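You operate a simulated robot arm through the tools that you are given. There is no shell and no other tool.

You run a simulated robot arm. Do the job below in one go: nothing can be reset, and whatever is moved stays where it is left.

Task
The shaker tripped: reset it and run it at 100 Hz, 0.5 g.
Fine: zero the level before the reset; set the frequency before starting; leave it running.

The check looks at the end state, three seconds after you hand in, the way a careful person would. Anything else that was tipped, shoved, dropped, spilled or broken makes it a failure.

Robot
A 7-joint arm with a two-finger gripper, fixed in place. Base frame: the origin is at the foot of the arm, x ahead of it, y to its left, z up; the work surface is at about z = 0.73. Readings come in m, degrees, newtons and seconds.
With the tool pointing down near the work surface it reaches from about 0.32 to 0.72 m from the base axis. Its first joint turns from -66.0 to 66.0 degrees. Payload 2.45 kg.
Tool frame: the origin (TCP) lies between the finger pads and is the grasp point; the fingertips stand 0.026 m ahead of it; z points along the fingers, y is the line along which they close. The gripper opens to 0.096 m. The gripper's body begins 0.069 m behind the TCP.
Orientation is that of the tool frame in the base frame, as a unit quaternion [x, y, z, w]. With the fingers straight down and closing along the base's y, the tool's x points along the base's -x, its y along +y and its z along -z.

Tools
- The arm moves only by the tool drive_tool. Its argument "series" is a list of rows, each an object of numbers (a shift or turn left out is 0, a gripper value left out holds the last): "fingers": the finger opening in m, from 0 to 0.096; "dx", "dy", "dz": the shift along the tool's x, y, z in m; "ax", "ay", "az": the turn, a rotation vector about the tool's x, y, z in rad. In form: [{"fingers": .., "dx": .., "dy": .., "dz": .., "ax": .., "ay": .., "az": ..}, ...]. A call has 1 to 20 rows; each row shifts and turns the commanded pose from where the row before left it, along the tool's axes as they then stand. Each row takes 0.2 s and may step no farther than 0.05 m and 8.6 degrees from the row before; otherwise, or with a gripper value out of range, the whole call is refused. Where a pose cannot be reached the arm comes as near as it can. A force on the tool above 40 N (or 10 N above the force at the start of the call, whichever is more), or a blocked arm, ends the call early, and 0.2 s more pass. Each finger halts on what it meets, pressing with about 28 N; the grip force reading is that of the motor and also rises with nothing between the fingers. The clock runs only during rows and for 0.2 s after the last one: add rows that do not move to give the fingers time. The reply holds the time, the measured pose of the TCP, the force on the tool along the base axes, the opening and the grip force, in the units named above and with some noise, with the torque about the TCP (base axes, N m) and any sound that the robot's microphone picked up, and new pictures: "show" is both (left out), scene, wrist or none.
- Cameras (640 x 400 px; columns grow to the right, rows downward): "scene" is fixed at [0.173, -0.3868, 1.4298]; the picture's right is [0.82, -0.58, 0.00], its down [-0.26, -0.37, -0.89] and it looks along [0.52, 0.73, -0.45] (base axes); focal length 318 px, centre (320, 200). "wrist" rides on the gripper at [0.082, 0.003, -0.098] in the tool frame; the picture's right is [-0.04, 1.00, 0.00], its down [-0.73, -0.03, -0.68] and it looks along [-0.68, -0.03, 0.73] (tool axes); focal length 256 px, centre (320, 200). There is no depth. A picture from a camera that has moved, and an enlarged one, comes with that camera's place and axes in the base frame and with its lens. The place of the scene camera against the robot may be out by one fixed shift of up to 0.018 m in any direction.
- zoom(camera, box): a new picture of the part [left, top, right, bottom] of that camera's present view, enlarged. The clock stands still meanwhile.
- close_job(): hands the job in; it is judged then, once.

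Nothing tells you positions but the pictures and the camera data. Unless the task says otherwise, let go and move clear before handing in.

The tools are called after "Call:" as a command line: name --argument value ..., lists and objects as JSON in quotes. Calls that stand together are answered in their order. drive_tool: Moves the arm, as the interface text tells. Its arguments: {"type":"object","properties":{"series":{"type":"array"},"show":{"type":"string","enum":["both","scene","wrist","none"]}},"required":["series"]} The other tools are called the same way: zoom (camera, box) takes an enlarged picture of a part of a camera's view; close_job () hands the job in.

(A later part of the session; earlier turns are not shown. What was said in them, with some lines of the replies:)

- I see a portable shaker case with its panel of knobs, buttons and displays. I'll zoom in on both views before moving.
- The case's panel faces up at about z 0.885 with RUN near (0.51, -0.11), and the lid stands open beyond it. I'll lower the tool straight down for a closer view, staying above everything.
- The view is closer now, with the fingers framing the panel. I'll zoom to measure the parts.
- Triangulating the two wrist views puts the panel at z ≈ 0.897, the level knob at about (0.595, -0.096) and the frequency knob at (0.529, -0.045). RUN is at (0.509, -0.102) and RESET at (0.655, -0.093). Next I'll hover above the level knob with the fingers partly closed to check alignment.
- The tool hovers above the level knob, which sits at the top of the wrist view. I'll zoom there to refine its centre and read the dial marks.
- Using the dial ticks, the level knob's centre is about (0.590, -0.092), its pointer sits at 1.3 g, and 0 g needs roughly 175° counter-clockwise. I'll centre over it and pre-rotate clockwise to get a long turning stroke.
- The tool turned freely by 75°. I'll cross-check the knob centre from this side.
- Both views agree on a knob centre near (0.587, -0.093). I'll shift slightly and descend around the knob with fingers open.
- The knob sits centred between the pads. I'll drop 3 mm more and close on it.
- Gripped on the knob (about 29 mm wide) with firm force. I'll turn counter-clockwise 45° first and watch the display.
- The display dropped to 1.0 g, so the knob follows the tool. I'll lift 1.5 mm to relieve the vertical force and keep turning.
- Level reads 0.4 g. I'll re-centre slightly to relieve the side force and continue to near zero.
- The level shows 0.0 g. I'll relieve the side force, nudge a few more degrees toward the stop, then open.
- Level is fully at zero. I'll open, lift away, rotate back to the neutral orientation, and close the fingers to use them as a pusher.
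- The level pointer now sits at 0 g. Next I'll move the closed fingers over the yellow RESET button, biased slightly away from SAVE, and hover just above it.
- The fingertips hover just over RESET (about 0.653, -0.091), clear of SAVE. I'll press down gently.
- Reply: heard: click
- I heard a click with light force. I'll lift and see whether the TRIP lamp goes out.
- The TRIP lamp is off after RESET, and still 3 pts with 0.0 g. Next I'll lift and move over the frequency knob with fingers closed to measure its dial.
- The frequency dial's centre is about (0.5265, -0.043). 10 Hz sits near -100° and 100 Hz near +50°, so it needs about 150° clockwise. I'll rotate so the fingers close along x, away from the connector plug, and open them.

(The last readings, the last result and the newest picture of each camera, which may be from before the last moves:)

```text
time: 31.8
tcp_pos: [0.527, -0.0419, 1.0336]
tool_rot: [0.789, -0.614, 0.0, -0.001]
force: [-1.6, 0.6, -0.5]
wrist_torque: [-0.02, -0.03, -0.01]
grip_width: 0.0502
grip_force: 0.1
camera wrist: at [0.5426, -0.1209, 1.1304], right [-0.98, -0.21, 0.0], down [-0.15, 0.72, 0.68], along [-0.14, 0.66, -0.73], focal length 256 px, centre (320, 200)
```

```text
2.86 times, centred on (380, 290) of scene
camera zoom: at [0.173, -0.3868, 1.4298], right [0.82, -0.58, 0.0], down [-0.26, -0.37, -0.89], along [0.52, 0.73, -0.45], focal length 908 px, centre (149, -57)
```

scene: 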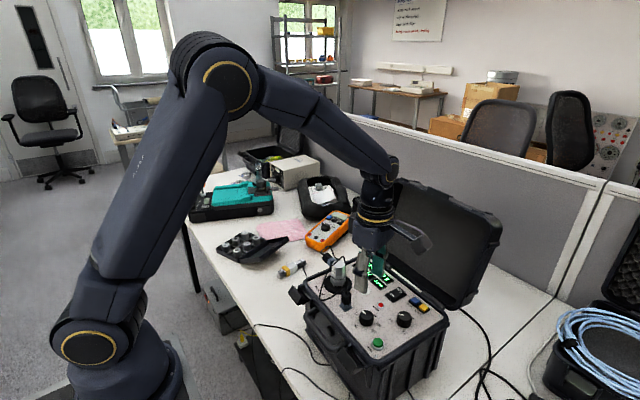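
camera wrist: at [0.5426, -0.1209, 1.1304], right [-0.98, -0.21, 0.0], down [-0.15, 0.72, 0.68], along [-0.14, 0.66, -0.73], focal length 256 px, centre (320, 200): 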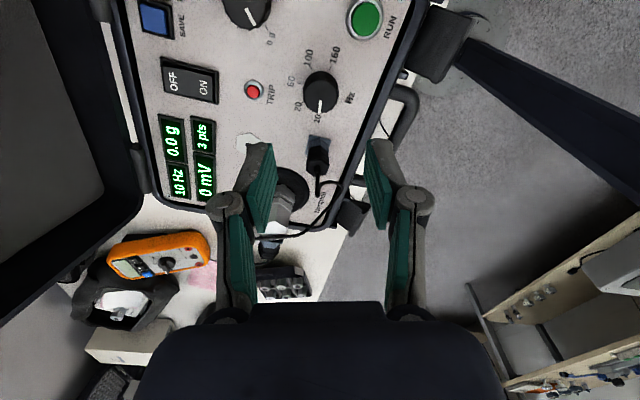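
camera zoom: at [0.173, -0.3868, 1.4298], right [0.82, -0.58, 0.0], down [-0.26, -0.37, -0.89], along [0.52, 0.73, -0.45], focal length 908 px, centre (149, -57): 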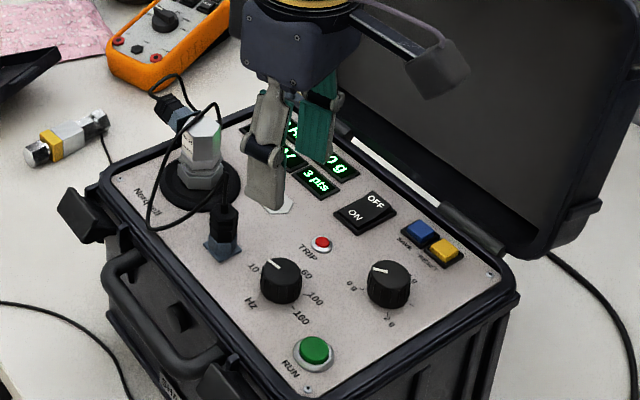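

The view from this side agrees within 2 mm. I'll narrow the opening slightly, fine-shift and descend around the frequency knob.

Call:
drive_tool --series '[{"fingers": 0.046, "dx": 0.0007, "dy": 0.0017}, {"dz": 0.025}, {"dz": 0.025}, {"dz": 0.02}, {"dz": 0.015}, {"dz": 0.008}, {}, {}]'

Call:
zoom --camera "wrist" --box '[220, 60, 420, 220]'

Call:
zoom --camera "scene" --box '[310, 240, 430, 350]'

```text
time: 33.6
tcp_pos: [0.5254, -0.0439, 0.9395]
tool_rot: [0.79, -0.614, -0.001, 0.0]
force: [0.2, -0.4, 0.0]
wrist_torque: [-0.03, -0.01, 0.02]
grip_width: 0.046
grip_force: 0.0
camera wrist: at [0.5413, -0.1223, 1.0369], right [-0.98, -0.21, 0.0], down [-0.15, 0.72, 0.68], along [-0.14, 0.66, -0.73], focal length 256 px, centre (320, 200)
```

scene: 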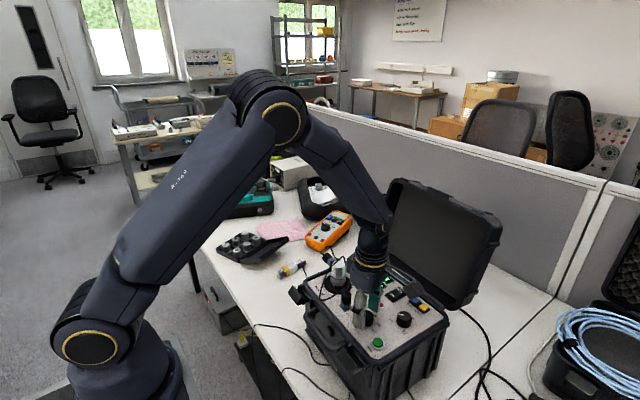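
wrist: 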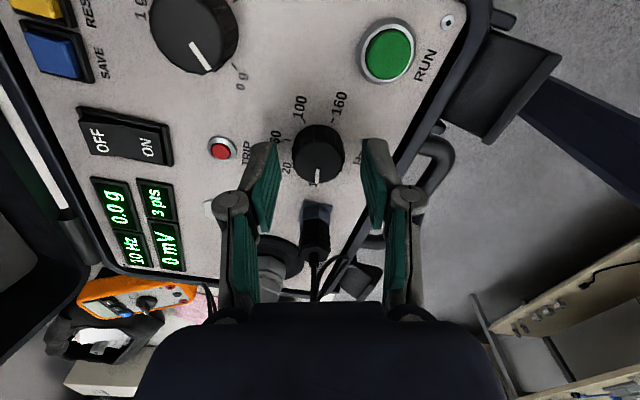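

```text
2.50 times, centred on (320, 140) of wrist
camera zoom: at [0.5413, -0.1223, 1.0369], right [-0.98, -0.21, 0.0], down [-0.15, 0.72, 0.68], along [-0.14, 0.66, -0.73], focal length 640 px, centre (320, 350)
```

zoom: 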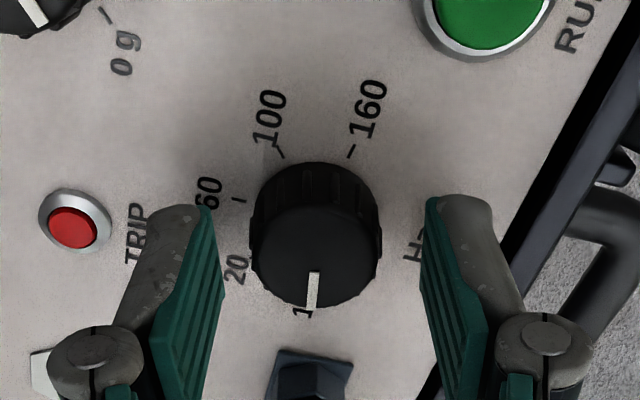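

```text
3.64 times, centred on (370, 295) of scene
camera zoom: at [0.173, -0.3868, 1.4298], right [0.82, -0.58, 0.0], down [-0.26, -0.37, -0.89], along [0.52, 0.73, -0.45], focal length 1156 px, centre (138, -146)
```

zoom: 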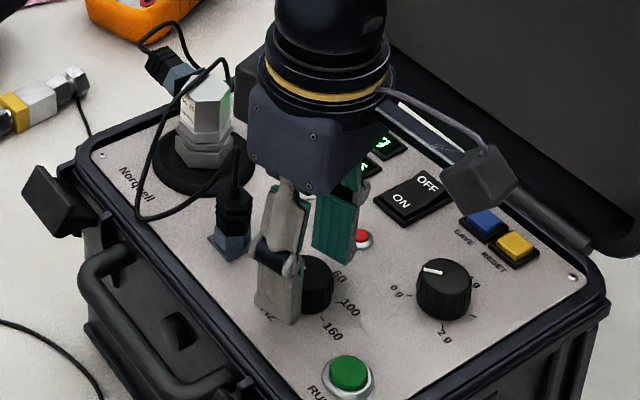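

The knob is centred between the pads. I'll drop the last 7.5 mm and grip.

Call:
drive_tool --series '[{"dz": 0.0075}, {"fingers": 0.02}, {}, {}, {}]' --show "none"

```text
time: 34.8
tcp_pos: [0.5259, -0.042, 0.933]
tool_rot: [0.789, -0.614, 0.001, -0.001]
force: [9.4, 1.4, -0.5]
wrist_torque: [-0.43, -0.46, 0.05]
grip_width: 0.029
grip_force: 27.8
```

Gripped at 29 mm. I'll relieve the side force and turn clockwise about 75°.

Call:
drive_tool --series '[{"dy": -0.0015}, {"az": 0.13}, {"az": 0.13}, {"az": 0.13}, {"az": 0.13}, {"az": 0.13}, {"az": 0.13}, {"az": 0.13}, {"az": 0.13}, {"az": 0.13}, {"az": 0.13}, {}]'

Call:
zoom --camera "scene" --box '[310, 230, 430, 340]'

Call:
zoom --camera "wrist" --box '[220, 60, 420, 220]'

```text
time: 37.4
tcp_pos: [0.5259, -0.0425, 0.9326]
tool_rot: [-0.255, 0.967, 0.0, 0.0]
force: [-3.7, -6.3, 20.8]
wrist_torque: [-0.12, 0.07, 0.03]
grip_width: 0.0292
grip_force: 27.9
camera wrist: at [0.4529, -0.0797, 1.03], right [-0.46, 0.89, 0.0], down [0.65, 0.34, 0.68], along [0.6, 0.31, -0.73], focal length 256 px, centre (320, 200)
```

scene: 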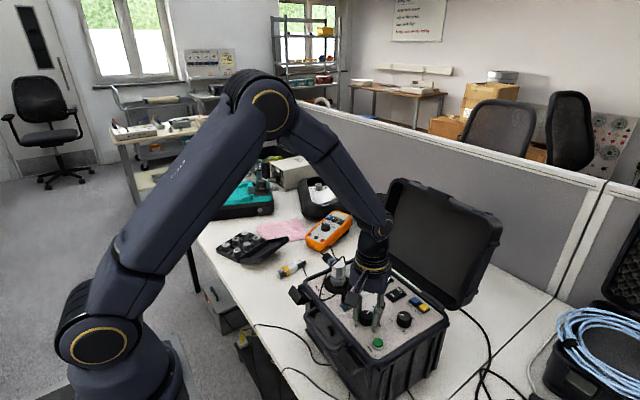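
wrist: 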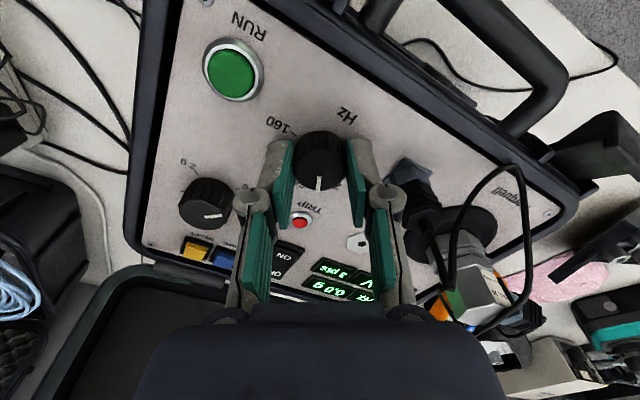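

```text
3.64 times, centred on (370, 285) of scene
camera zoom: at [0.1725, -0.3869, 1.4298], right [0.82, -0.58, 0.0], down [-0.26, -0.37, -0.89], along [0.52, 0.73, -0.45], focal length 1156 px, centre (138, -109)
```

zoom: 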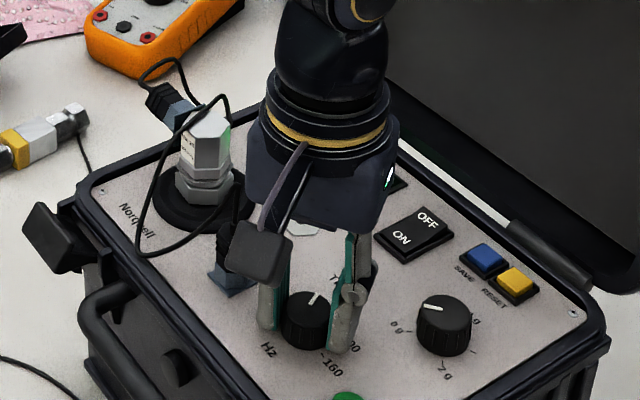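

```text
2.50 times, centred on (320, 140) of wrist
camera zoom: at [0.4529, -0.0797, 1.03], right [-0.46, 0.89, 0.0], down [0.65, 0.34, 0.68], along [0.6, 0.31, -0.73], focal length 640 px, centre (320, 350)
```

zoom: 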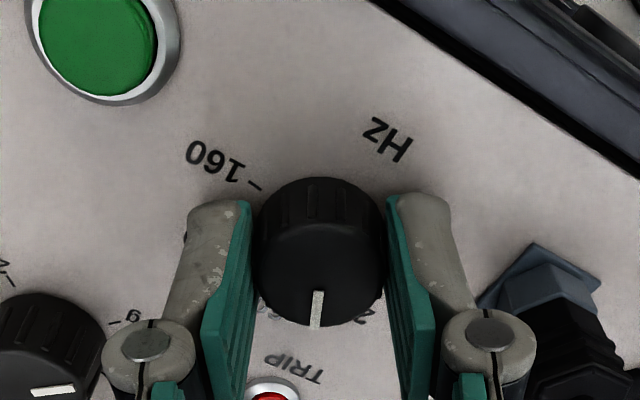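

The knob follows the gripper and points between 20 and 60 Hz. The knuckle is near the plug, so I'll open only slightly, lift straight up, and rotate back for a second stroke.

Call:
drive_tool --series '[{"dx": 0.0009, "dy": -0.0006, "dz": -0.0015}, {"fingers": 0.035}, {}, {"dz": -0.02}, {"dz": -0.03}, {"dz": -0.03}, {}]' --show "wrist"

Call:
drive_tool --series '[{"fingers": 0.046, "az": -0.13}, {"az": -0.13}, {"az": -0.13}, {"az": -0.13}, {"az": -0.13}, {"az": -0.13}, {"az": -0.13}, {"az": -0.13}, {"az": -0.13}, {"az": -0.13}, {"dz": 0.01}, {}, {}]'

Call:
zoom --camera "wrist" --box '[120, 40, 420, 240]'

Call:
zoom --camera "scene" --box '[310, 230, 430, 340]'

```text
time: 39.0
tcp_pos: [0.5265, -0.0449, 1.0138]
tool_rot: [-0.257, 0.966, 0.0, 0.0]
force: [-0.6, 0.5, -0.2]
wrist_torque: [-0.01, -0.01, 0.02]
grip_width: 0.0351
grip_force: 0.1
camera wrist: at [0.4533, -0.0808, 1.1109], right [-0.46, 0.89, 0.0], down [0.65, 0.34, 0.68], along [0.6, 0.31, -0.73], focal length 256 px, centre (320, 200)
```

wrist: 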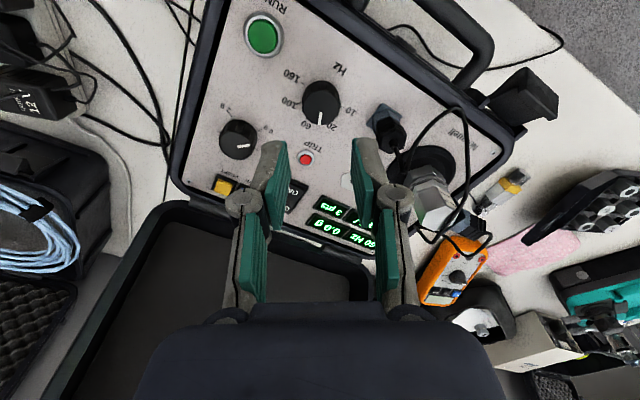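

```text
time: 41.8
tcp_pos: [0.5248, -0.0445, 1.0039]
tool_rot: [0.79, -0.613, 0.0, -0.001]
force: [-0.4, 0.0, 0.1]
wrist_torque: [-0.01, 0.01, 0.01]
grip_width: 0.0457
grip_force: 0.2
camera wrist: at [0.5418, -0.1226, 1.1014], right [-0.98, -0.21, 0.0], down [-0.15, 0.72, 0.68], along [-0.14, 0.66, -0.73], focal length 256 px, centre (320, 200)
```

scene: 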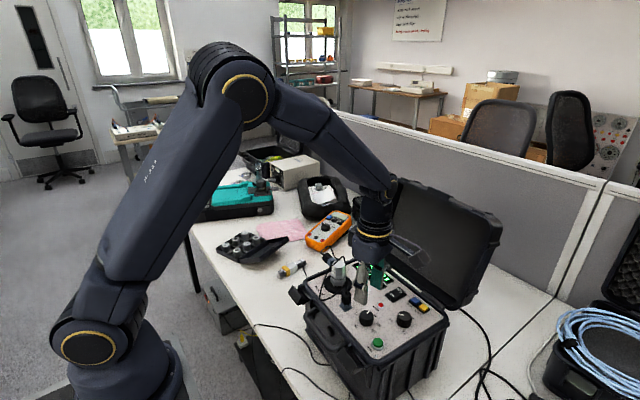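
wrist: 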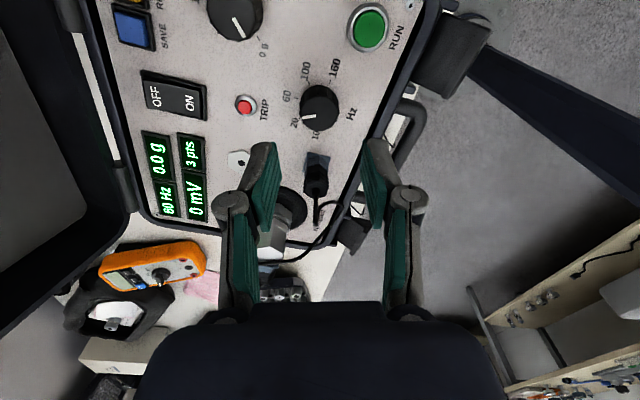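

```text
2.00 times, centred on (270, 140) of wrist
camera zoom: at [0.5418, -0.1226, 1.1014], right [-0.98, -0.21, 0.0], down [-0.15, 0.72, 0.68], along [-0.14, 0.66, -0.73], focal length 512 px, centre (420, 320)
```

zoom: 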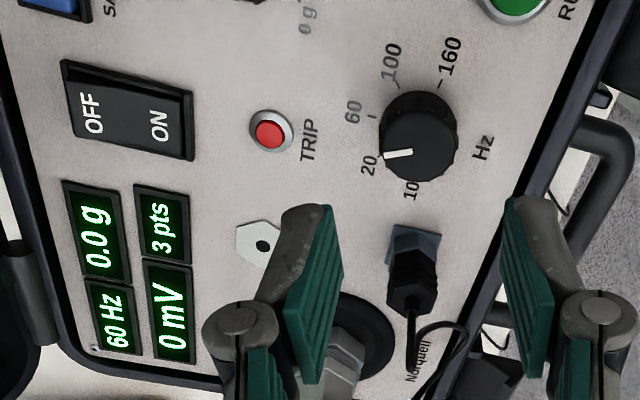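

```text
3.64 times, centred on (370, 285) of scene
camera zoom: at [0.173, -0.3868, 1.4298], right [0.82, -0.58, 0.0], down [-0.26, -0.37, -0.89], along [0.52, 0.73, -0.45], focal length 1156 px, centre (138, -109)
```

zoom: 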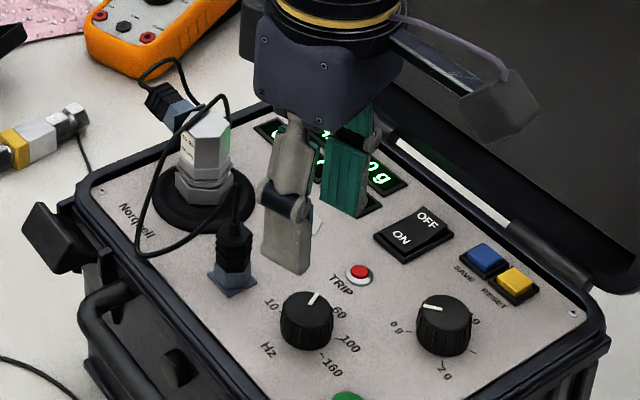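

The display already reads 60 Hz, with the pointer around -25°. I'll descend again for a second 75° stroke, which should land on the 100 Hz tick.

Call:
drive_tool --series '[{"dz": 0.025}, {"dz": 0.02}, {"dz": 0.015}, {"dz": 0.0095}, {}, {"fingers": 0.02}, {}, {}, {}]' --show "wrist"

```text
time: 43.8
tcp_pos: [0.5254, -0.0425, 0.9338]
tool_rot: [0.79, -0.614, 0.0, 0.0]
force: [1.5, 0.6, 0.1]
wrist_torque: [-0.26, -0.14, 0.01]
grip_width: 0.0287
grip_force: 28.0
camera wrist: at [0.5424, -0.1224, 1.0312], right [-0.98, -0.21, 0.0], down [-0.15, 0.72, 0.68], along [-0.14, 0.66, -0.73], focal length 256 px, centre (320, 200)
```

wrist: 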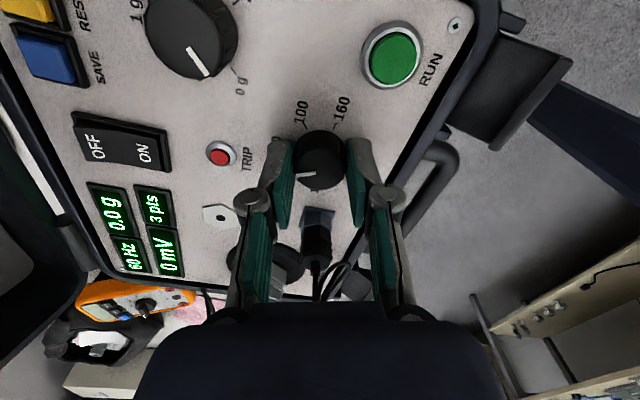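

Gripped cleanly with almost no side force. Now the second clockwise stroke of 75°.

Call:
drive_tool --series '[{"az": 0.13}, {"az": 0.13}, {"az": 0.13}, {"az": 0.13}, {"az": 0.13}, {"az": 0.13}, {"az": 0.13}, {"az": 0.13}, {"az": 0.13}, {"az": 0.13}, {}]'

Call:
zoom --camera "wrist" --box '[220, 60, 420, 320]'

Call:
zoom --camera "scene" --box '[310, 230, 430, 340]'

```text
time: 46.2
tcp_pos: [0.5258, -0.042, 0.9343]
tool_rot: [-0.255, 0.967, -0.001, 0.0]
force: [1.2, 2.2, 0.4]
wrist_torque: [-0.02, 0.16, 0.0]
grip_width: 0.0289
grip_force: 27.7
camera wrist: at [0.4527, -0.0801, 1.0317], right [-0.46, 0.89, 0.0], down [0.65, 0.34, 0.68], along [0.6, 0.31, -0.73], focal length 256 px, centre (320, 200)
```

scene: 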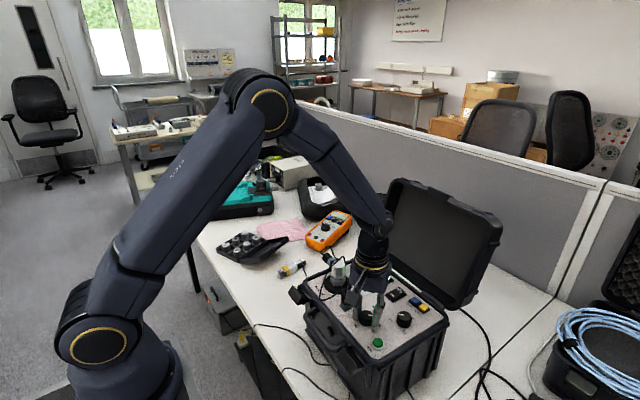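
wrist: 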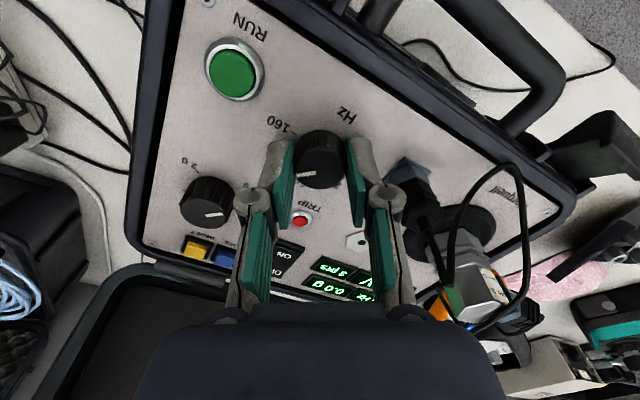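

```text
1.54 times, centred on (320, 190) of wrist
camera zoom: at [0.4527, -0.0801, 1.0317], right [-0.46, 0.89, 0.0], down [0.65, 0.34, 0.68], along [0.6, 0.31, -0.73], focal length 394 px, centre (320, 215)
```

zoom: 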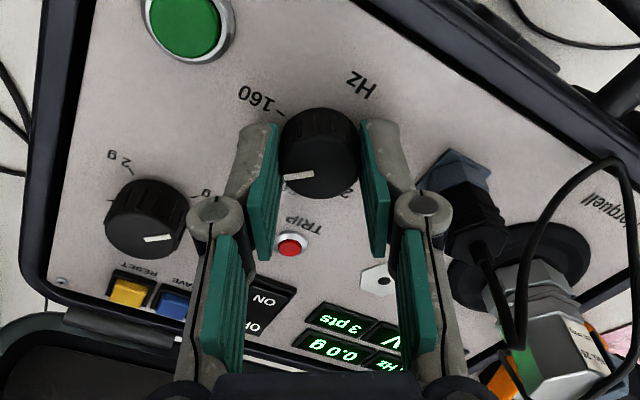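

```text
3.64 times, centred on (370, 285) of scene
camera zoom: at [0.1732, -0.3868, 1.4298], right [0.82, -0.58, 0.0], down [-0.26, -0.37, -0.89], along [0.52, 0.73, -0.45], focal length 1156 px, centre (138, -109)
```

zoom: 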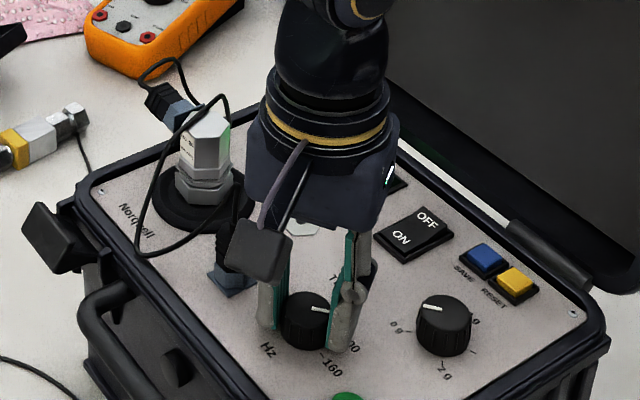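

The pointer seems to aim at the 100 Hz tick. I'll release slightly, lift and check the display.

Call:
drive_tool --series '[{"fingers": 0.035}, {}, {"dz": -0.02}, {"dz": -0.03}, {"dz": -0.03}, {"fingers": 0.0, "az": 0.13}, {"az": 0.13}, {"az": 0.13}, {"az": 0.13}, {}, {}]'

Call:
zoom --camera "wrist" --box '[210, 20, 470, 240]'

Call:
zoom --camera "scene" --box '[310, 230, 430, 340]'

```text
time: 48.6
tcp_pos: [0.5267, -0.0442, 1.0133]
tool_rot: [0.0, 1.0, 0.0, 0.0]
force: [-0.4, 0.2, 0.0]
wrist_torque: [0.0, -0.02, -0.01]
grip_width: 0.0001
grip_force: 28.5
camera wrist: at [0.4435, -0.0394, 1.1117], right [0.04, 1.0, 0.0], down [0.73, -0.03, 0.68], along [0.68, -0.03, -0.73], focal length 256 px, centre (320, 200)
```

scene: 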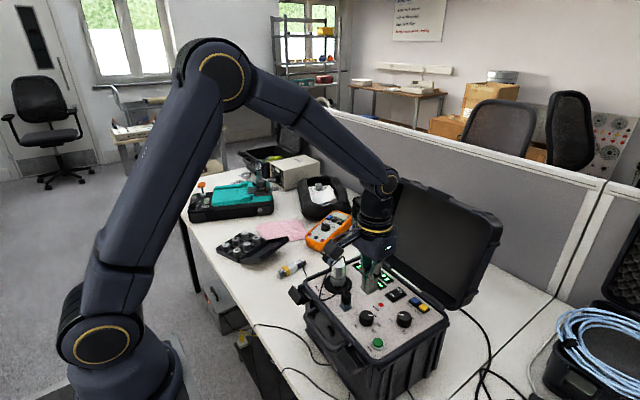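
wrist: 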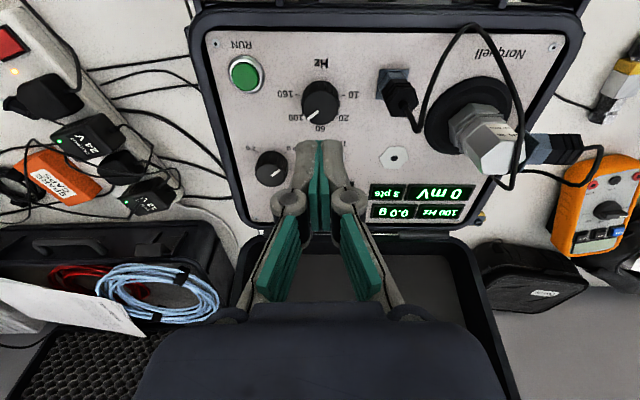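

```text
1.82 times, centred on (340, 130) of wrist
camera zoom: at [0.4435, -0.0394, 1.1117], right [0.04, 1.0, 0.0], down [0.73, -0.03, 0.68], along [0.68, -0.03, -0.73], focal length 465 px, centre (284, 327)
```

zoom: 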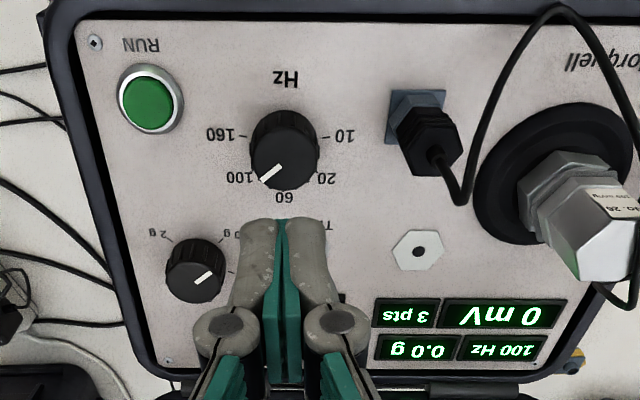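

```text
3.64 times, centred on (370, 285) of scene
camera zoom: at [0.173, -0.3868, 1.4298], right [0.82, -0.58, 0.0], down [-0.26, -0.37, -0.89], along [0.52, 0.73, -0.45], focal length 1156 px, centre (138, -109)
```

zoom: 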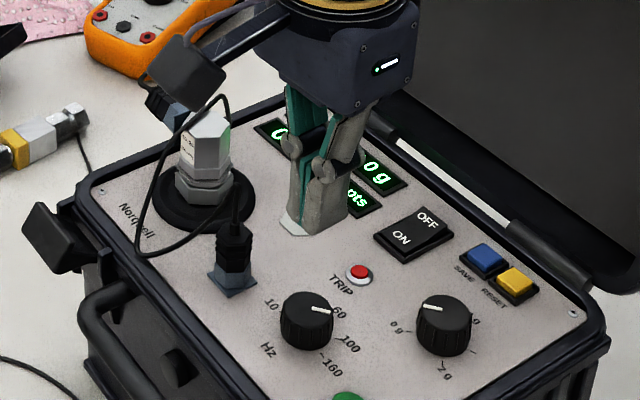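

The display shows 100 Hz with the pointer on 100. Next is RUN with the level still at zero, so I'll move above the green button at about (0.504, -0.100).

Call:
drive_tool --series '[{"dx": 0.0114, "dy": -0.0277}, {"dx": 0.0113, "dy": -0.0276}, {"dz": 0.02}, {"dz": 0.02}, {"dz": 0.015}, {}, {}]'

Call:
zoom --camera "wrist" --box '[240, 60, 400, 180]'

Call:
zoom --camera "scene" --box '[320, 260, 440, 370]'

```text
time: 50.2
tcp_pos: [0.5028, -0.0989, 0.9589]
tool_rot: [0.0, 1.0, 0.0, 0.0]
force: [0.5, -0.5, -0.2]
wrist_torque: [-0.03, 0.01, 0.0]
grip_width: 0.0
grip_force: 27.7
camera wrist: at [0.4207, -0.095, 1.057], right [0.04, 1.0, 0.0], down [0.73, -0.03, 0.68], along [0.68, -0.03, -0.73], focal length 256 px, centre (320, 200)
```

scene: 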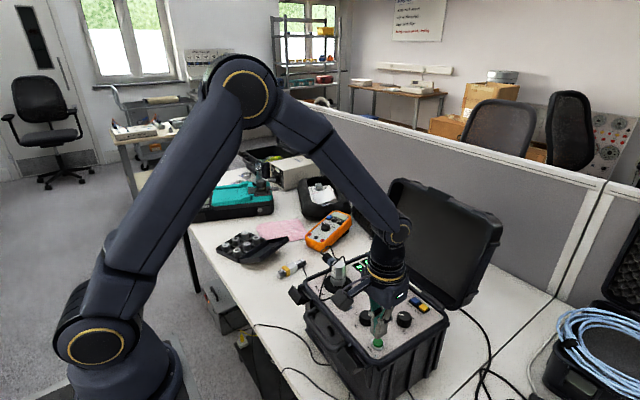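
wrist: 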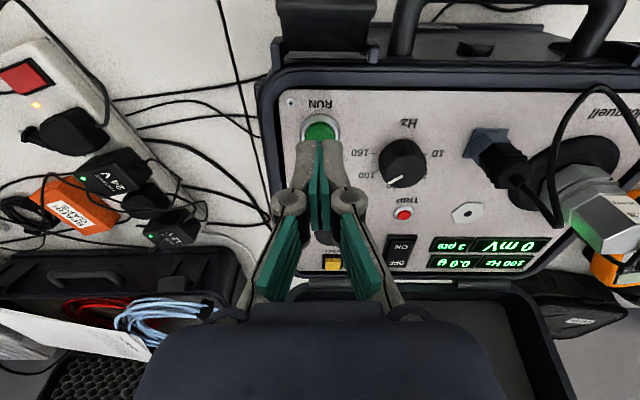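

```text
3.33 times, centred on (320, 120) of wrist
camera zoom: at [0.4207, -0.095, 1.057], right [0.04, 1.0, 0.0], down [0.73, -0.03, 0.68], along [0.68, -0.03, -0.73], focal length 853 px, centre (320, 467)
```

zoom: 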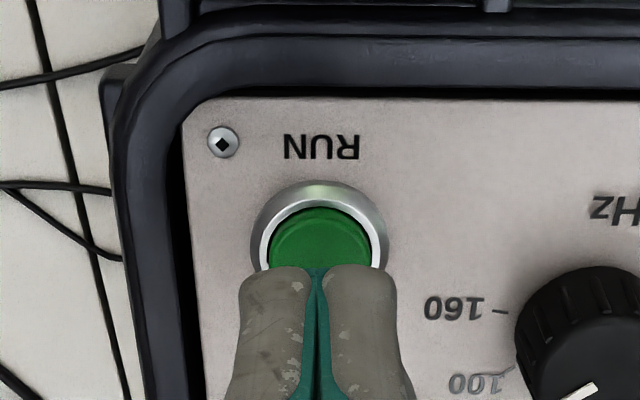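

```text
3.64 times, centred on (380, 315) of scene
camera zoom: at [0.173, -0.3868, 1.4298], right [0.82, -0.58, 0.0], down [-0.26, -0.37, -0.89], along [0.52, 0.73, -0.45], focal length 1156 px, centre (102, -218)
```

zoom: 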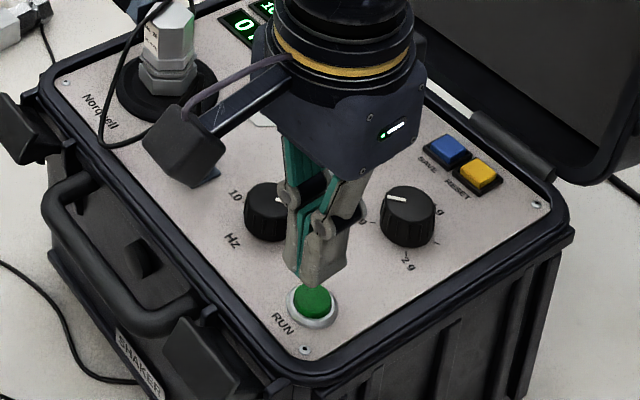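

The fingertips are centred above RUN. I'll press down gently in small steps.

Call:
drive_tool --series '[{"dx": -0.001, "dz": 0.01}, {"dz": 0.008}, {"dz": 0.002}, {"dz": 0.002}, {"dz": 0.002}, {"dz": 0.002}, {}]' --show "scene"

Call:
zoom --camera "scene" --box '[320, 240, 440, 370]'

```text
time: 51.8
tcp_pos: [0.5039, -0.0995, 0.9331]
tool_rot: [0.0, 1.0, 0.0, -0.001]
force: [-1.1, 1.1, 2.3]
wrist_torque: [-0.01, 0.0, -0.01]
grip_width: 0.0059
grip_force: 28.3
heard: click
```

scene: 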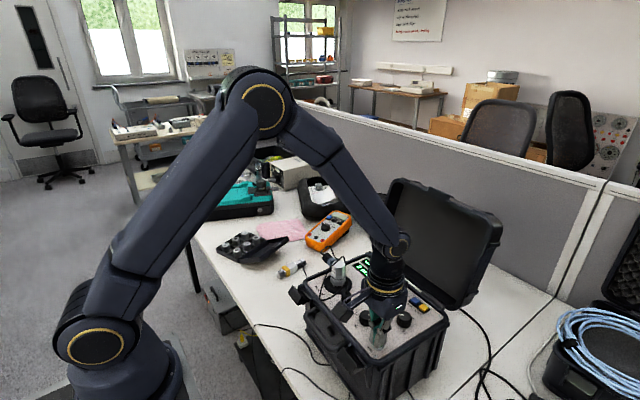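

```text
3.08 times, centred on (380, 305) of scene
camera zoom: at [0.1729, -0.3868, 1.4298], right [0.82, -0.58, 0.0], down [-0.26, -0.37, -0.89], along [0.52, 0.73, -0.45], focal length 978 px, centre (135, -123)
```

zoom: 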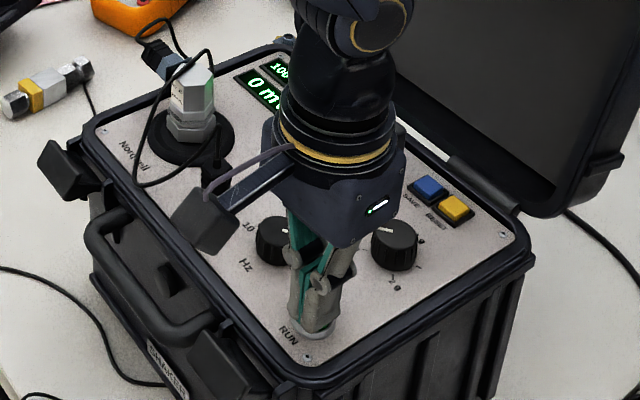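

Click heard. I'll lift and check the state of RUN.

Call:
drive_tool --series '[{"dz": -0.01}, {"dz": -0.03}, {"dz": -0.04}, {}, {}]'

Call:
zoom --camera "wrist" --box '[240, 40, 600, 260]'

Call:
zoom --camera "scene" --box '[320, 240, 440, 370]'

```text
time: 53.0
tcp_pos: [0.5043, -0.0984, 1.0126]
tool_rot: [-0.001, 1.0, 0.0, 0.001]
force: [1.1, 0.5, -0.2]
wrist_torque: [0.02, -0.03, -0.01]
grip_width: 0.0
grip_force: 27.4
camera wrist: at [0.4217, -0.0944, 1.1114], right [0.04, 1.0, 0.0], down [0.73, -0.03, 0.68], along [0.68, -0.03, -0.73], focal length 256 px, centre (320, 200)
```

scene: 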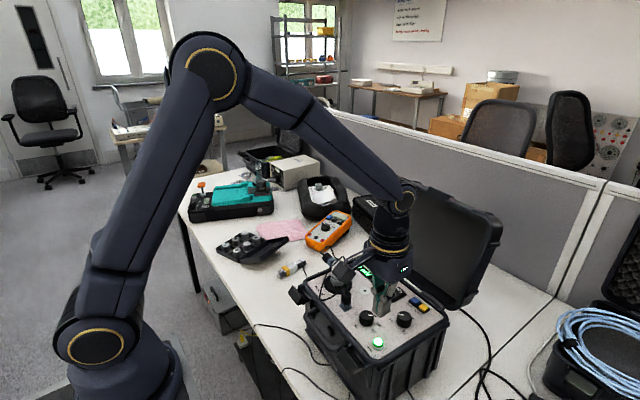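
wrist: 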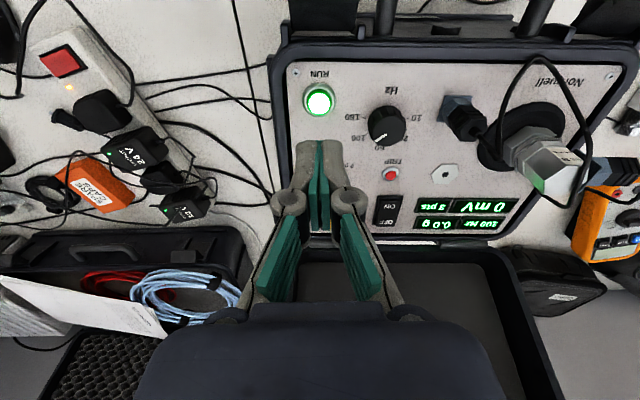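

```text
1.78 times, centred on (420, 150) of wrist
camera zoom: at [0.4217, -0.0944, 1.1114], right [0.04, 1.0, 0.0], down [0.73, -0.03, 0.68], along [0.68, -0.03, -0.73], focal length 455 px, centre (142, 289)
```

zoom: 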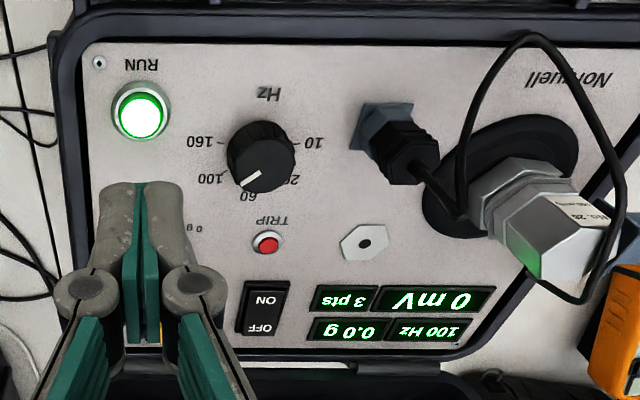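

```text
3.08 times, centred on (380, 305) of scene
camera zoom: at [0.1729, -0.3868, 1.4298], right [0.82, -0.58, 0.0], down [-0.26, -0.37, -0.89], along [0.52, 0.73, -0.45], focal length 978 px, centre (135, -123)
```

zoom: 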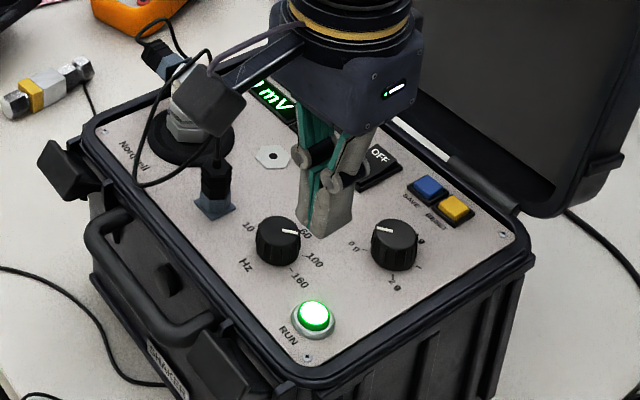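

RUN is lit, TRIP is off, and it reads 100 Hz, 0.0 g. I'll go to the level knob, rotate the gripper, and open it there.

Call:
drive_tool --series '[{"dx": -0.0279, "dy": 0.002}, {"dx": -0.0279, "dy": 0.002}, {"dx": -0.0279, "dy": 0.002}, {"az": -0.13}, {"az": -0.13}, {"az": -0.13}, {"az": -0.13}, {"az": -0.13}, {"az": -0.13}, {"az": -0.13}, {"az": -0.13}, {"az": -0.13}, {"az": -0.13}, {"az": -0.13}, {"az": -0.13}, {"fingers": 0.05}, {}, {}, {}]'

Call:
drive_tool --series '[{"dz": 0.02}, {"dz": 0.02}, {"dz": 0.02}, {"dz": 0.01}, {}]'

Call:
zoom --camera "wrist" --box '[220, 60, 420, 220]'

Call:
zoom --camera "scene" --box '[340, 230, 460, 340]'

```text
time: 57.0
tcp_pos: [0.5875, -0.0935, 1.012]
tool_rot: [-0.703, 0.711, 0.0, 0.0]
force: [0.1, -0.7, 0.6]
wrist_torque: [0.01, -0.01, 0.05]
grip_width: 0.05
grip_force: 0.0
camera wrist: at [0.5829, -0.1737, 1.1106], right [-1.0, 0.05, 0.0], down [0.04, 0.73, 0.68], along [0.03, 0.68, -0.73], focal length 256 px, centre (320, 200)
```

scene: 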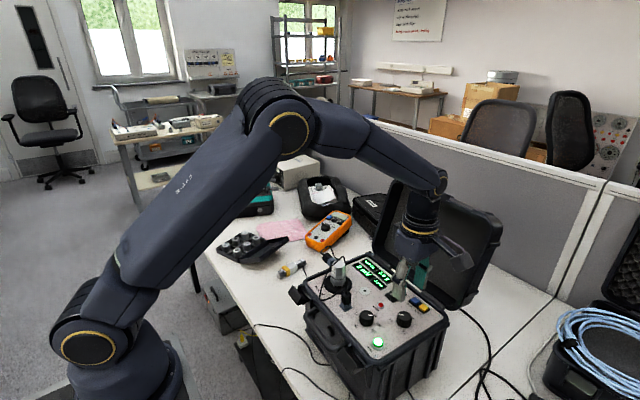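
wrist: 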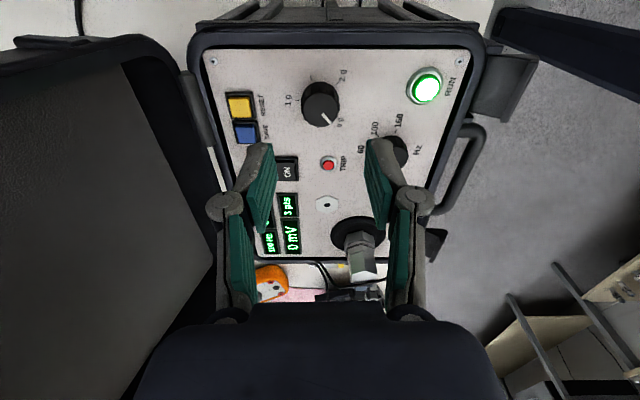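

```text
time: 58.2
tcp_pos: [0.5883, -0.0926, 0.9434]
tool_rot: [-0.703, 0.711, 0.0, 0.0]
force: [0.7, -0.2, 0.8]
wrist_torque: [0.04, 0.03, -0.01]
grip_width: 0.05
grip_force: 0.0
camera wrist: at [0.5831, -0.1731, 1.0403], right [-1.0, 0.05, 0.0], down [0.04, 0.73, 0.68], along [0.03, 0.68, -0.73], focal length 256 px, centre (320, 200)
```

scene: 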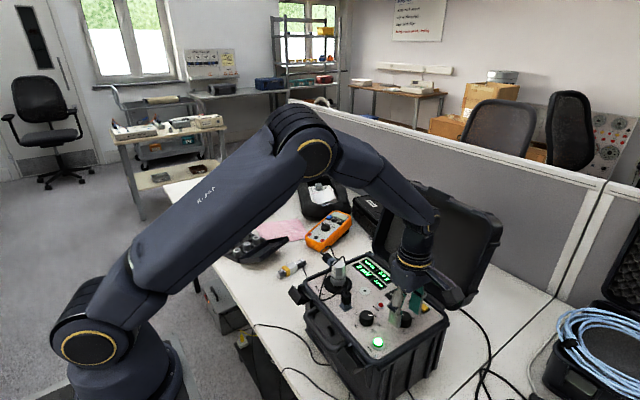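
wrist: 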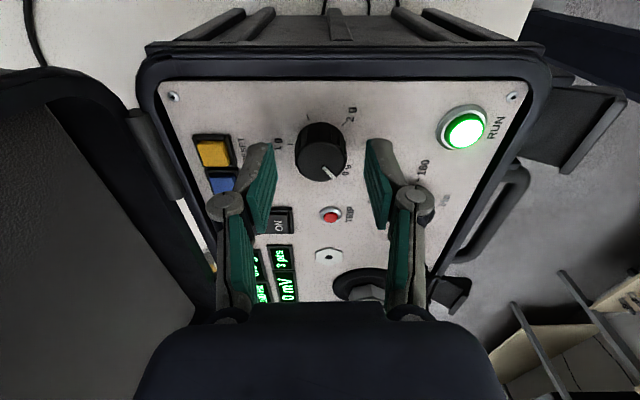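

```text
2.50 times, centred on (320, 140) of wrist
camera zoom: at [0.5831, -0.1731, 1.0403], right [-1.0, 0.05, 0.0], down [0.04, 0.73, 0.68], along [0.03, 0.68, -0.73], focal length 640 px, centre (320, 350)
```

zoom: 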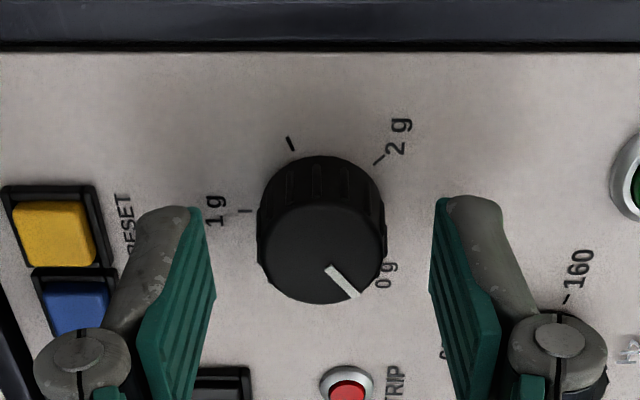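

```text
3.64 times, centred on (400, 285) of scene
camera zoom: at [0.173, -0.3868, 1.4298], right [0.82, -0.58, 0.0], down [-0.26, -0.37, -0.89], along [0.52, 0.73, -0.45], focal length 1156 px, centre (29, -109)
```

zoom: 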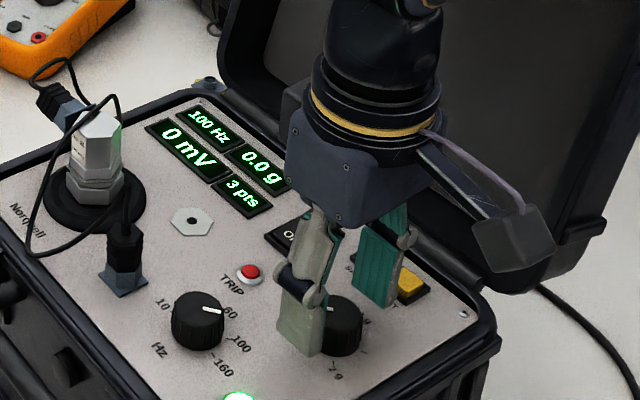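

The knob is centred between the pads within about 1–2 mm. I'll make a tiny correction, descend and grip.

Call:
drive_tool --series '[{"dx": -0.0012, "dz": 0.0095}, {"fingers": 0.02}, {}, {}, {}, {}]' --show "none"

```text
time: 59.6
tcp_pos: [0.5881, -0.0911, 0.9333]
tool_rot: [-0.704, 0.711, -0.001, -0.001]
force: [-3.7, 0.8, 1.0]
wrist_torque: [-0.31, 0.08, 0.0]
grip_width: 0.029
grip_force: 28.2
```

Gripped cleanly. I'll raise the level gradually, about 46° first.

Call:
drive_tool --series '[{"az": 0.1}, {"az": 0.1}, {"az": 0.1}, {"az": 0.1}, {"az": 0.1}, {"az": 0.1}, {"az": 0.1}, {"az": 0.1}, {}]' --show "scene"

Call:
zoom --camera "scene" --box '[340, 230, 460, 340]'

```text
time: 61.6
tcp_pos: [0.5885, -0.0916, 0.9339]
tool_rot: [-0.37, 0.929, 0.0, 0.0]
force: [6.2, -1.5, 0.7]
wrist_torque: [0.08, -0.25, -0.02]
grip_width: 0.0287
grip_force: 28.0
```

scene: 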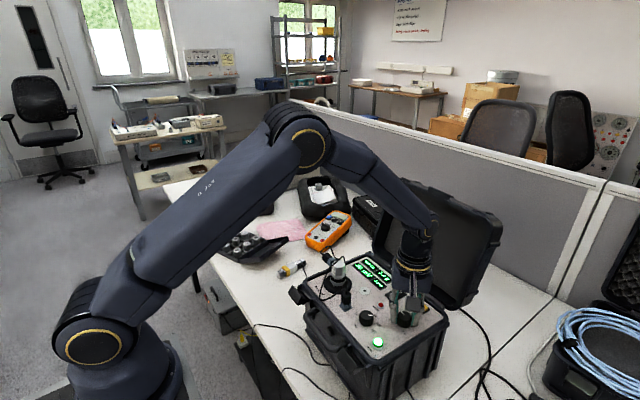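

```text
3.64 times, centred on (400, 285) of scene
camera zoom: at [0.1733, -0.3869, 1.4297], right [0.82, -0.58, 0.0], down [-0.26, -0.37, -0.89], along [0.52, 0.73, -0.45], focal length 1156 px, centre (29, -109)
```

zoom: 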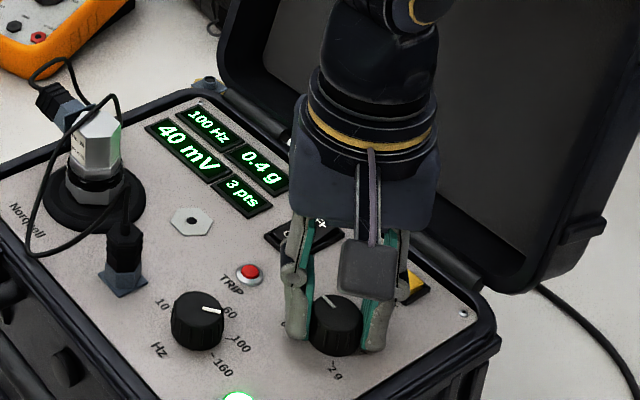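

Level is at 0.4 g with 40 mV output, and RUN is on. I'll turn about 11° more and read again.

Call:
drive_tool --series '[{"az": 0.1}, {"az": 0.1}, {}, {}]' --show "scene"

Call:
zoom --camera "scene" --box '[350, 245, 420, 310]'

```text
time: 62.6
tcp_pos: [0.5883, -0.0914, 0.9336]
tool_rot: [-0.276, 0.961, 0.001, 0.001]
force: [8.7, -2.7, 0.2]
wrist_torque: [-0.1, -0.07, -0.02]
grip_width: 0.029
grip_force: 27.9
```

scene: 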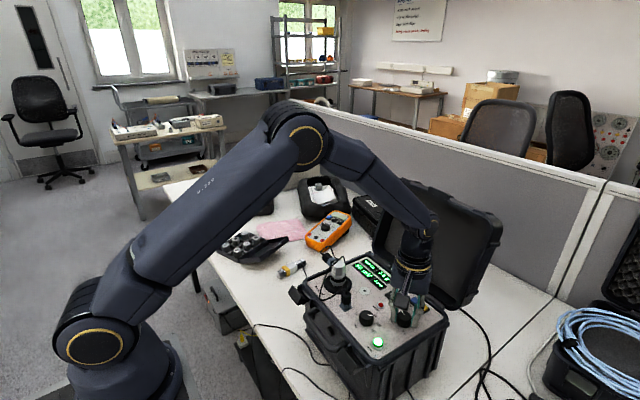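

```text
6.15 times, centred on (385, 278) of scene
camera zoom: at [0.1734, -0.3869, 1.4297], right [0.82, -0.58, 0.0], down [-0.26, -0.37, -0.89], along [0.52, 0.73, -0.45], focal length 1956 px, centre (-80, -277)
```

zoom: 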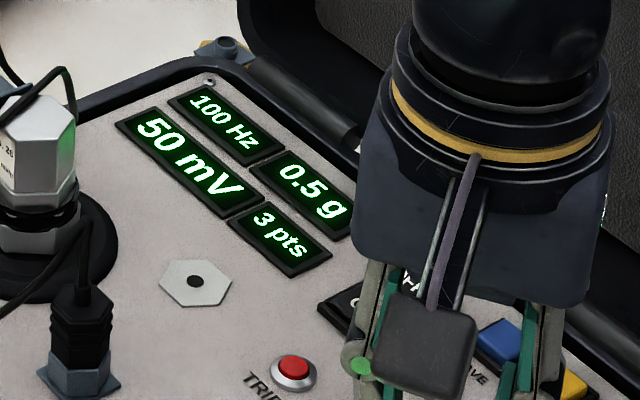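

Display: 100 Hz, 0.5 g, 50 mV. I'll check how well the pointer lines up with the 0.5 g tick before releasing.

Call:
drive_tool --series '[{}]' --show "wrist"

Call:
zoom --camera "wrist" --box '[260, 90, 380, 220]'

```text
time: 63.0
tcp_pos: [0.5877, -0.0918, 0.9342]
tool_rot: [-0.276, 0.961, 0.001, 0.001]
force: [8.9, -1.4, 0.3]
wrist_torque: [-0.02, -0.2, 0.0]
grip_width: 0.0291
grip_force: 27.9
camera wrist: at [0.5166, -0.1316, 1.0312], right [-0.5, 0.87, 0.0], down [0.64, 0.36, 0.68], along [0.59, 0.34, -0.73], focal length 256 px, centre (320, 200)
```

wrist: 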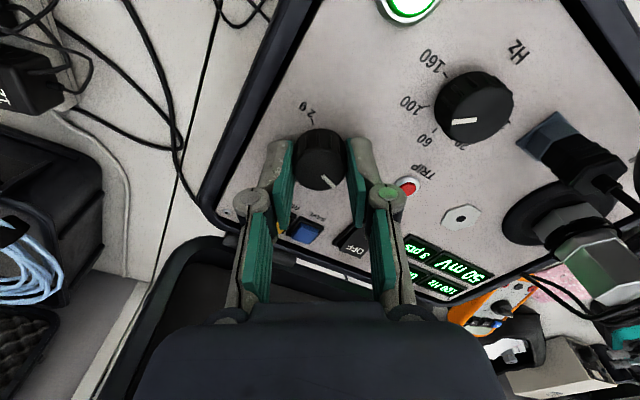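

```text
3.08 times, centred on (320, 155) of wrist
camera zoom: at [0.5166, -0.1316, 1.0312], right [-0.5, 0.87, 0.0], down [0.64, 0.36, 0.68], along [0.59, 0.34, -0.73], focal length 788 px, centre (320, 338)
```

zoom: 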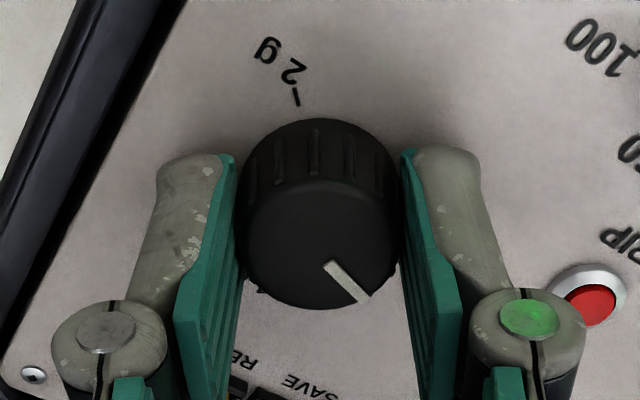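

It aligns roughly with the 0.5 g tick, and my angle bookkeeping suggests it's on the low side of the 0.5 band. I'll nudge 3° up to sit more centrally and re-read.

Call:
drive_tool --series '[{"az": 0.05}, {}, {}]' --show "none"

Call:
zoom --camera "scene" --box '[350, 245, 420, 310]'

```text
time: 63.8
tcp_pos: [0.5881, -0.0921, 0.9338]
tool_rot: [-0.252, 0.968, 0.0, 0.001]
force: [11.4, -4.2, 0.4]
wrist_torque: [-0.13, -0.02, 0.01]
grip_width: 0.0288
grip_force: 28.3
```

```text
6.15 times, centred on (385, 278) of scene
camera zoom: at [0.1734, -0.3869, 1.4297], right [0.82, -0.58, 0.0], down [-0.26, -0.37, -0.89], along [0.52, 0.73, -0.45], focal length 1956 px, centre (-80, -277)
```

zoom: 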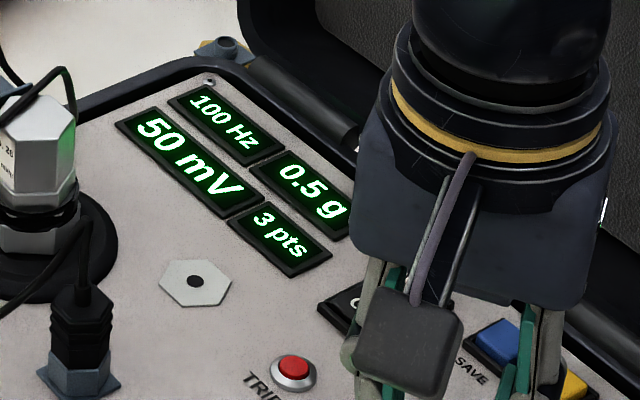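

Still 0.5 g / 100 Hz. I'll relieve the side load, open, and lift clear.

Call:
drive_tool --series '[{"dx": -0.001, "dy": -0.001}, {"fingers": 0.05}, {}, {}, {"dz": -0.02}, {"dz": -0.03}, {"dz": -0.04}, {"dz": -0.04}, {"dz": -0.04}, {}]'

Call:
zoom --camera "scene" --box '[310, 230, 450, 360]'

Call:
zoom --camera "wrist" --box '[180, 30, 460, 250]'

```text
time: 66.0
tcp_pos: [0.5895, -0.0932, 1.1038]
tool_rot: [-0.253, 0.968, 0.0, 0.0]
force: [0.3, -0.8, -1.0]
wrist_torque: [-0.03, 0.04, -0.03]
grip_width: 0.0501
grip_force: 0.1
camera wrist: at [0.5159, -0.1281, 1.2017], right [-0.45, 0.89, 0.0], down [0.65, 0.33, 0.68], along [0.61, 0.31, -0.73], focal length 256 px, centre (320, 200)
```

scene: 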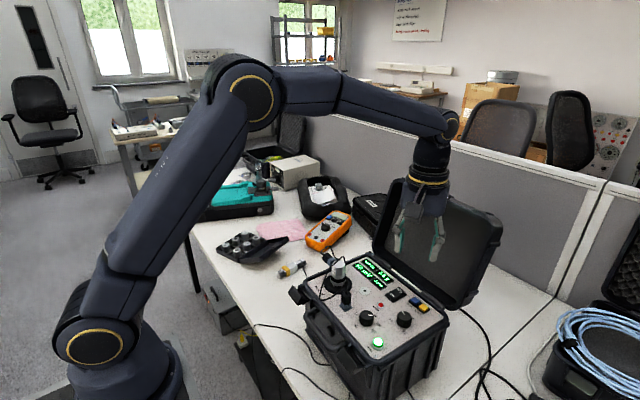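
wrist: 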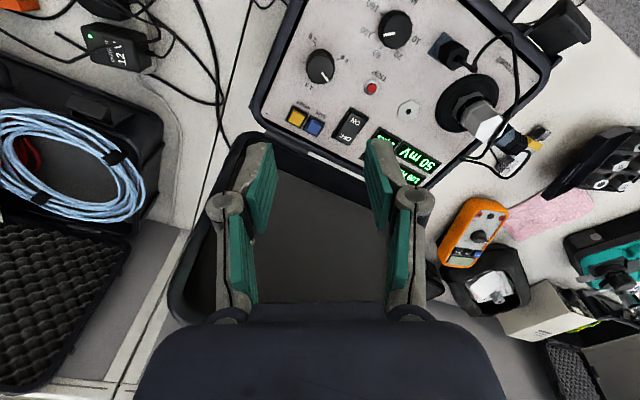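

```text
3.08 times, centred on (380, 295) of scene
camera zoom: at [0.1729, -0.3868, 1.4298], right [0.82, -0.58, 0.0], down [-0.26, -0.37, -0.89], along [0.52, 0.73, -0.45], focal length 978 px, centre (135, -92)
```

zoom: 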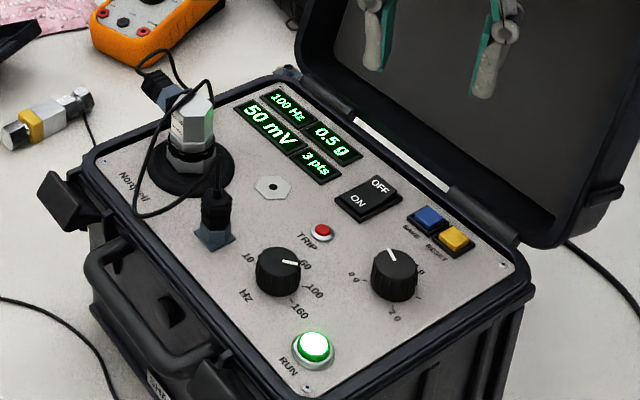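

```text
1.82 times, centred on (320, 140) of wrist
camera zoom: at [0.5159, -0.1281, 1.2017], right [-0.45, 0.89, 0.0], down [0.65, 0.33, 0.68], along [0.61, 0.31, -0.73], focal length 465 px, centre (320, 309)
```

zoom: 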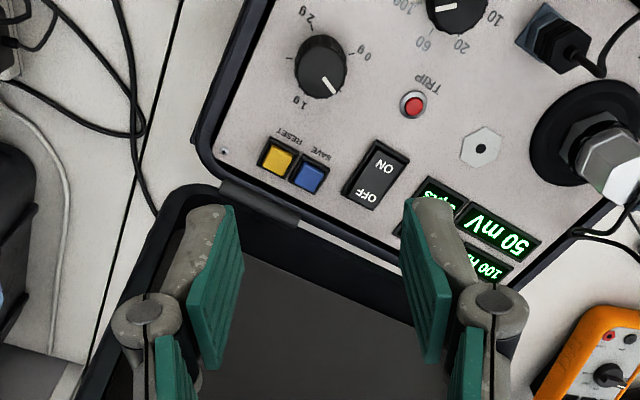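

RUN is lit, TRIP is off, and the displays show 100 Hz, 0.5 g, 50 mV, 3 pts. One last close look at the level dial.

Call:
zoom --camera "wrist" --box '[280, 20, 420, 110]'

```text
4.44 times, centred on (350, 65) of wrist
camera zoom: at [0.5159, -0.1281, 1.2017], right [-0.45, 0.89, 0.0], down [0.65, 0.33, 0.68], along [0.61, 0.31, -0.73], focal length 1138 px, centre (187, 800)
```

zoom: 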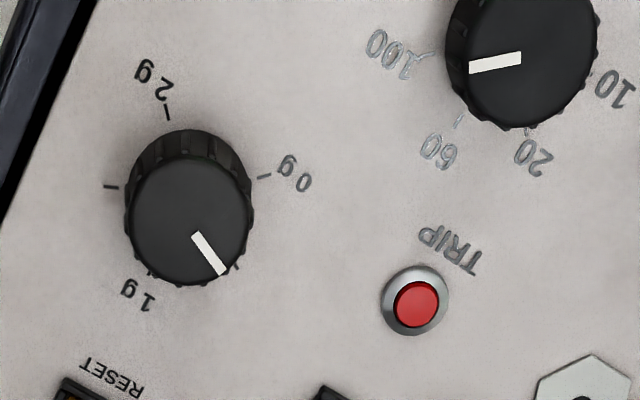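

The shaker is reset and running at 100 Hz, 0.5 g. The TRIP lamp is off, RUN is lit, the level pointer is on the 0.5 g tick, and the gripper is clear of the case. I'm handing in now.

Call:
close_job

```text
The job is handed in.
```

The shaker is reset and was running at 100 Hz, 0.5 g when I handed in. The panel showed 100 Hz, 0.5 g and 50 mV, with RUN lit and TRIP off.

I turned the level down to 0.0 g first, then pressed RESET, set the frequency to 100 Hz, pressed RUN, and raised the level to 0.5 g. The level pointer sits on the 0.5 g tick to within a few degrees.

I didn't press SAVE, and the display still reads 3 pts. I saw nothing else disturbed, and the gripper is open and clear above the case.
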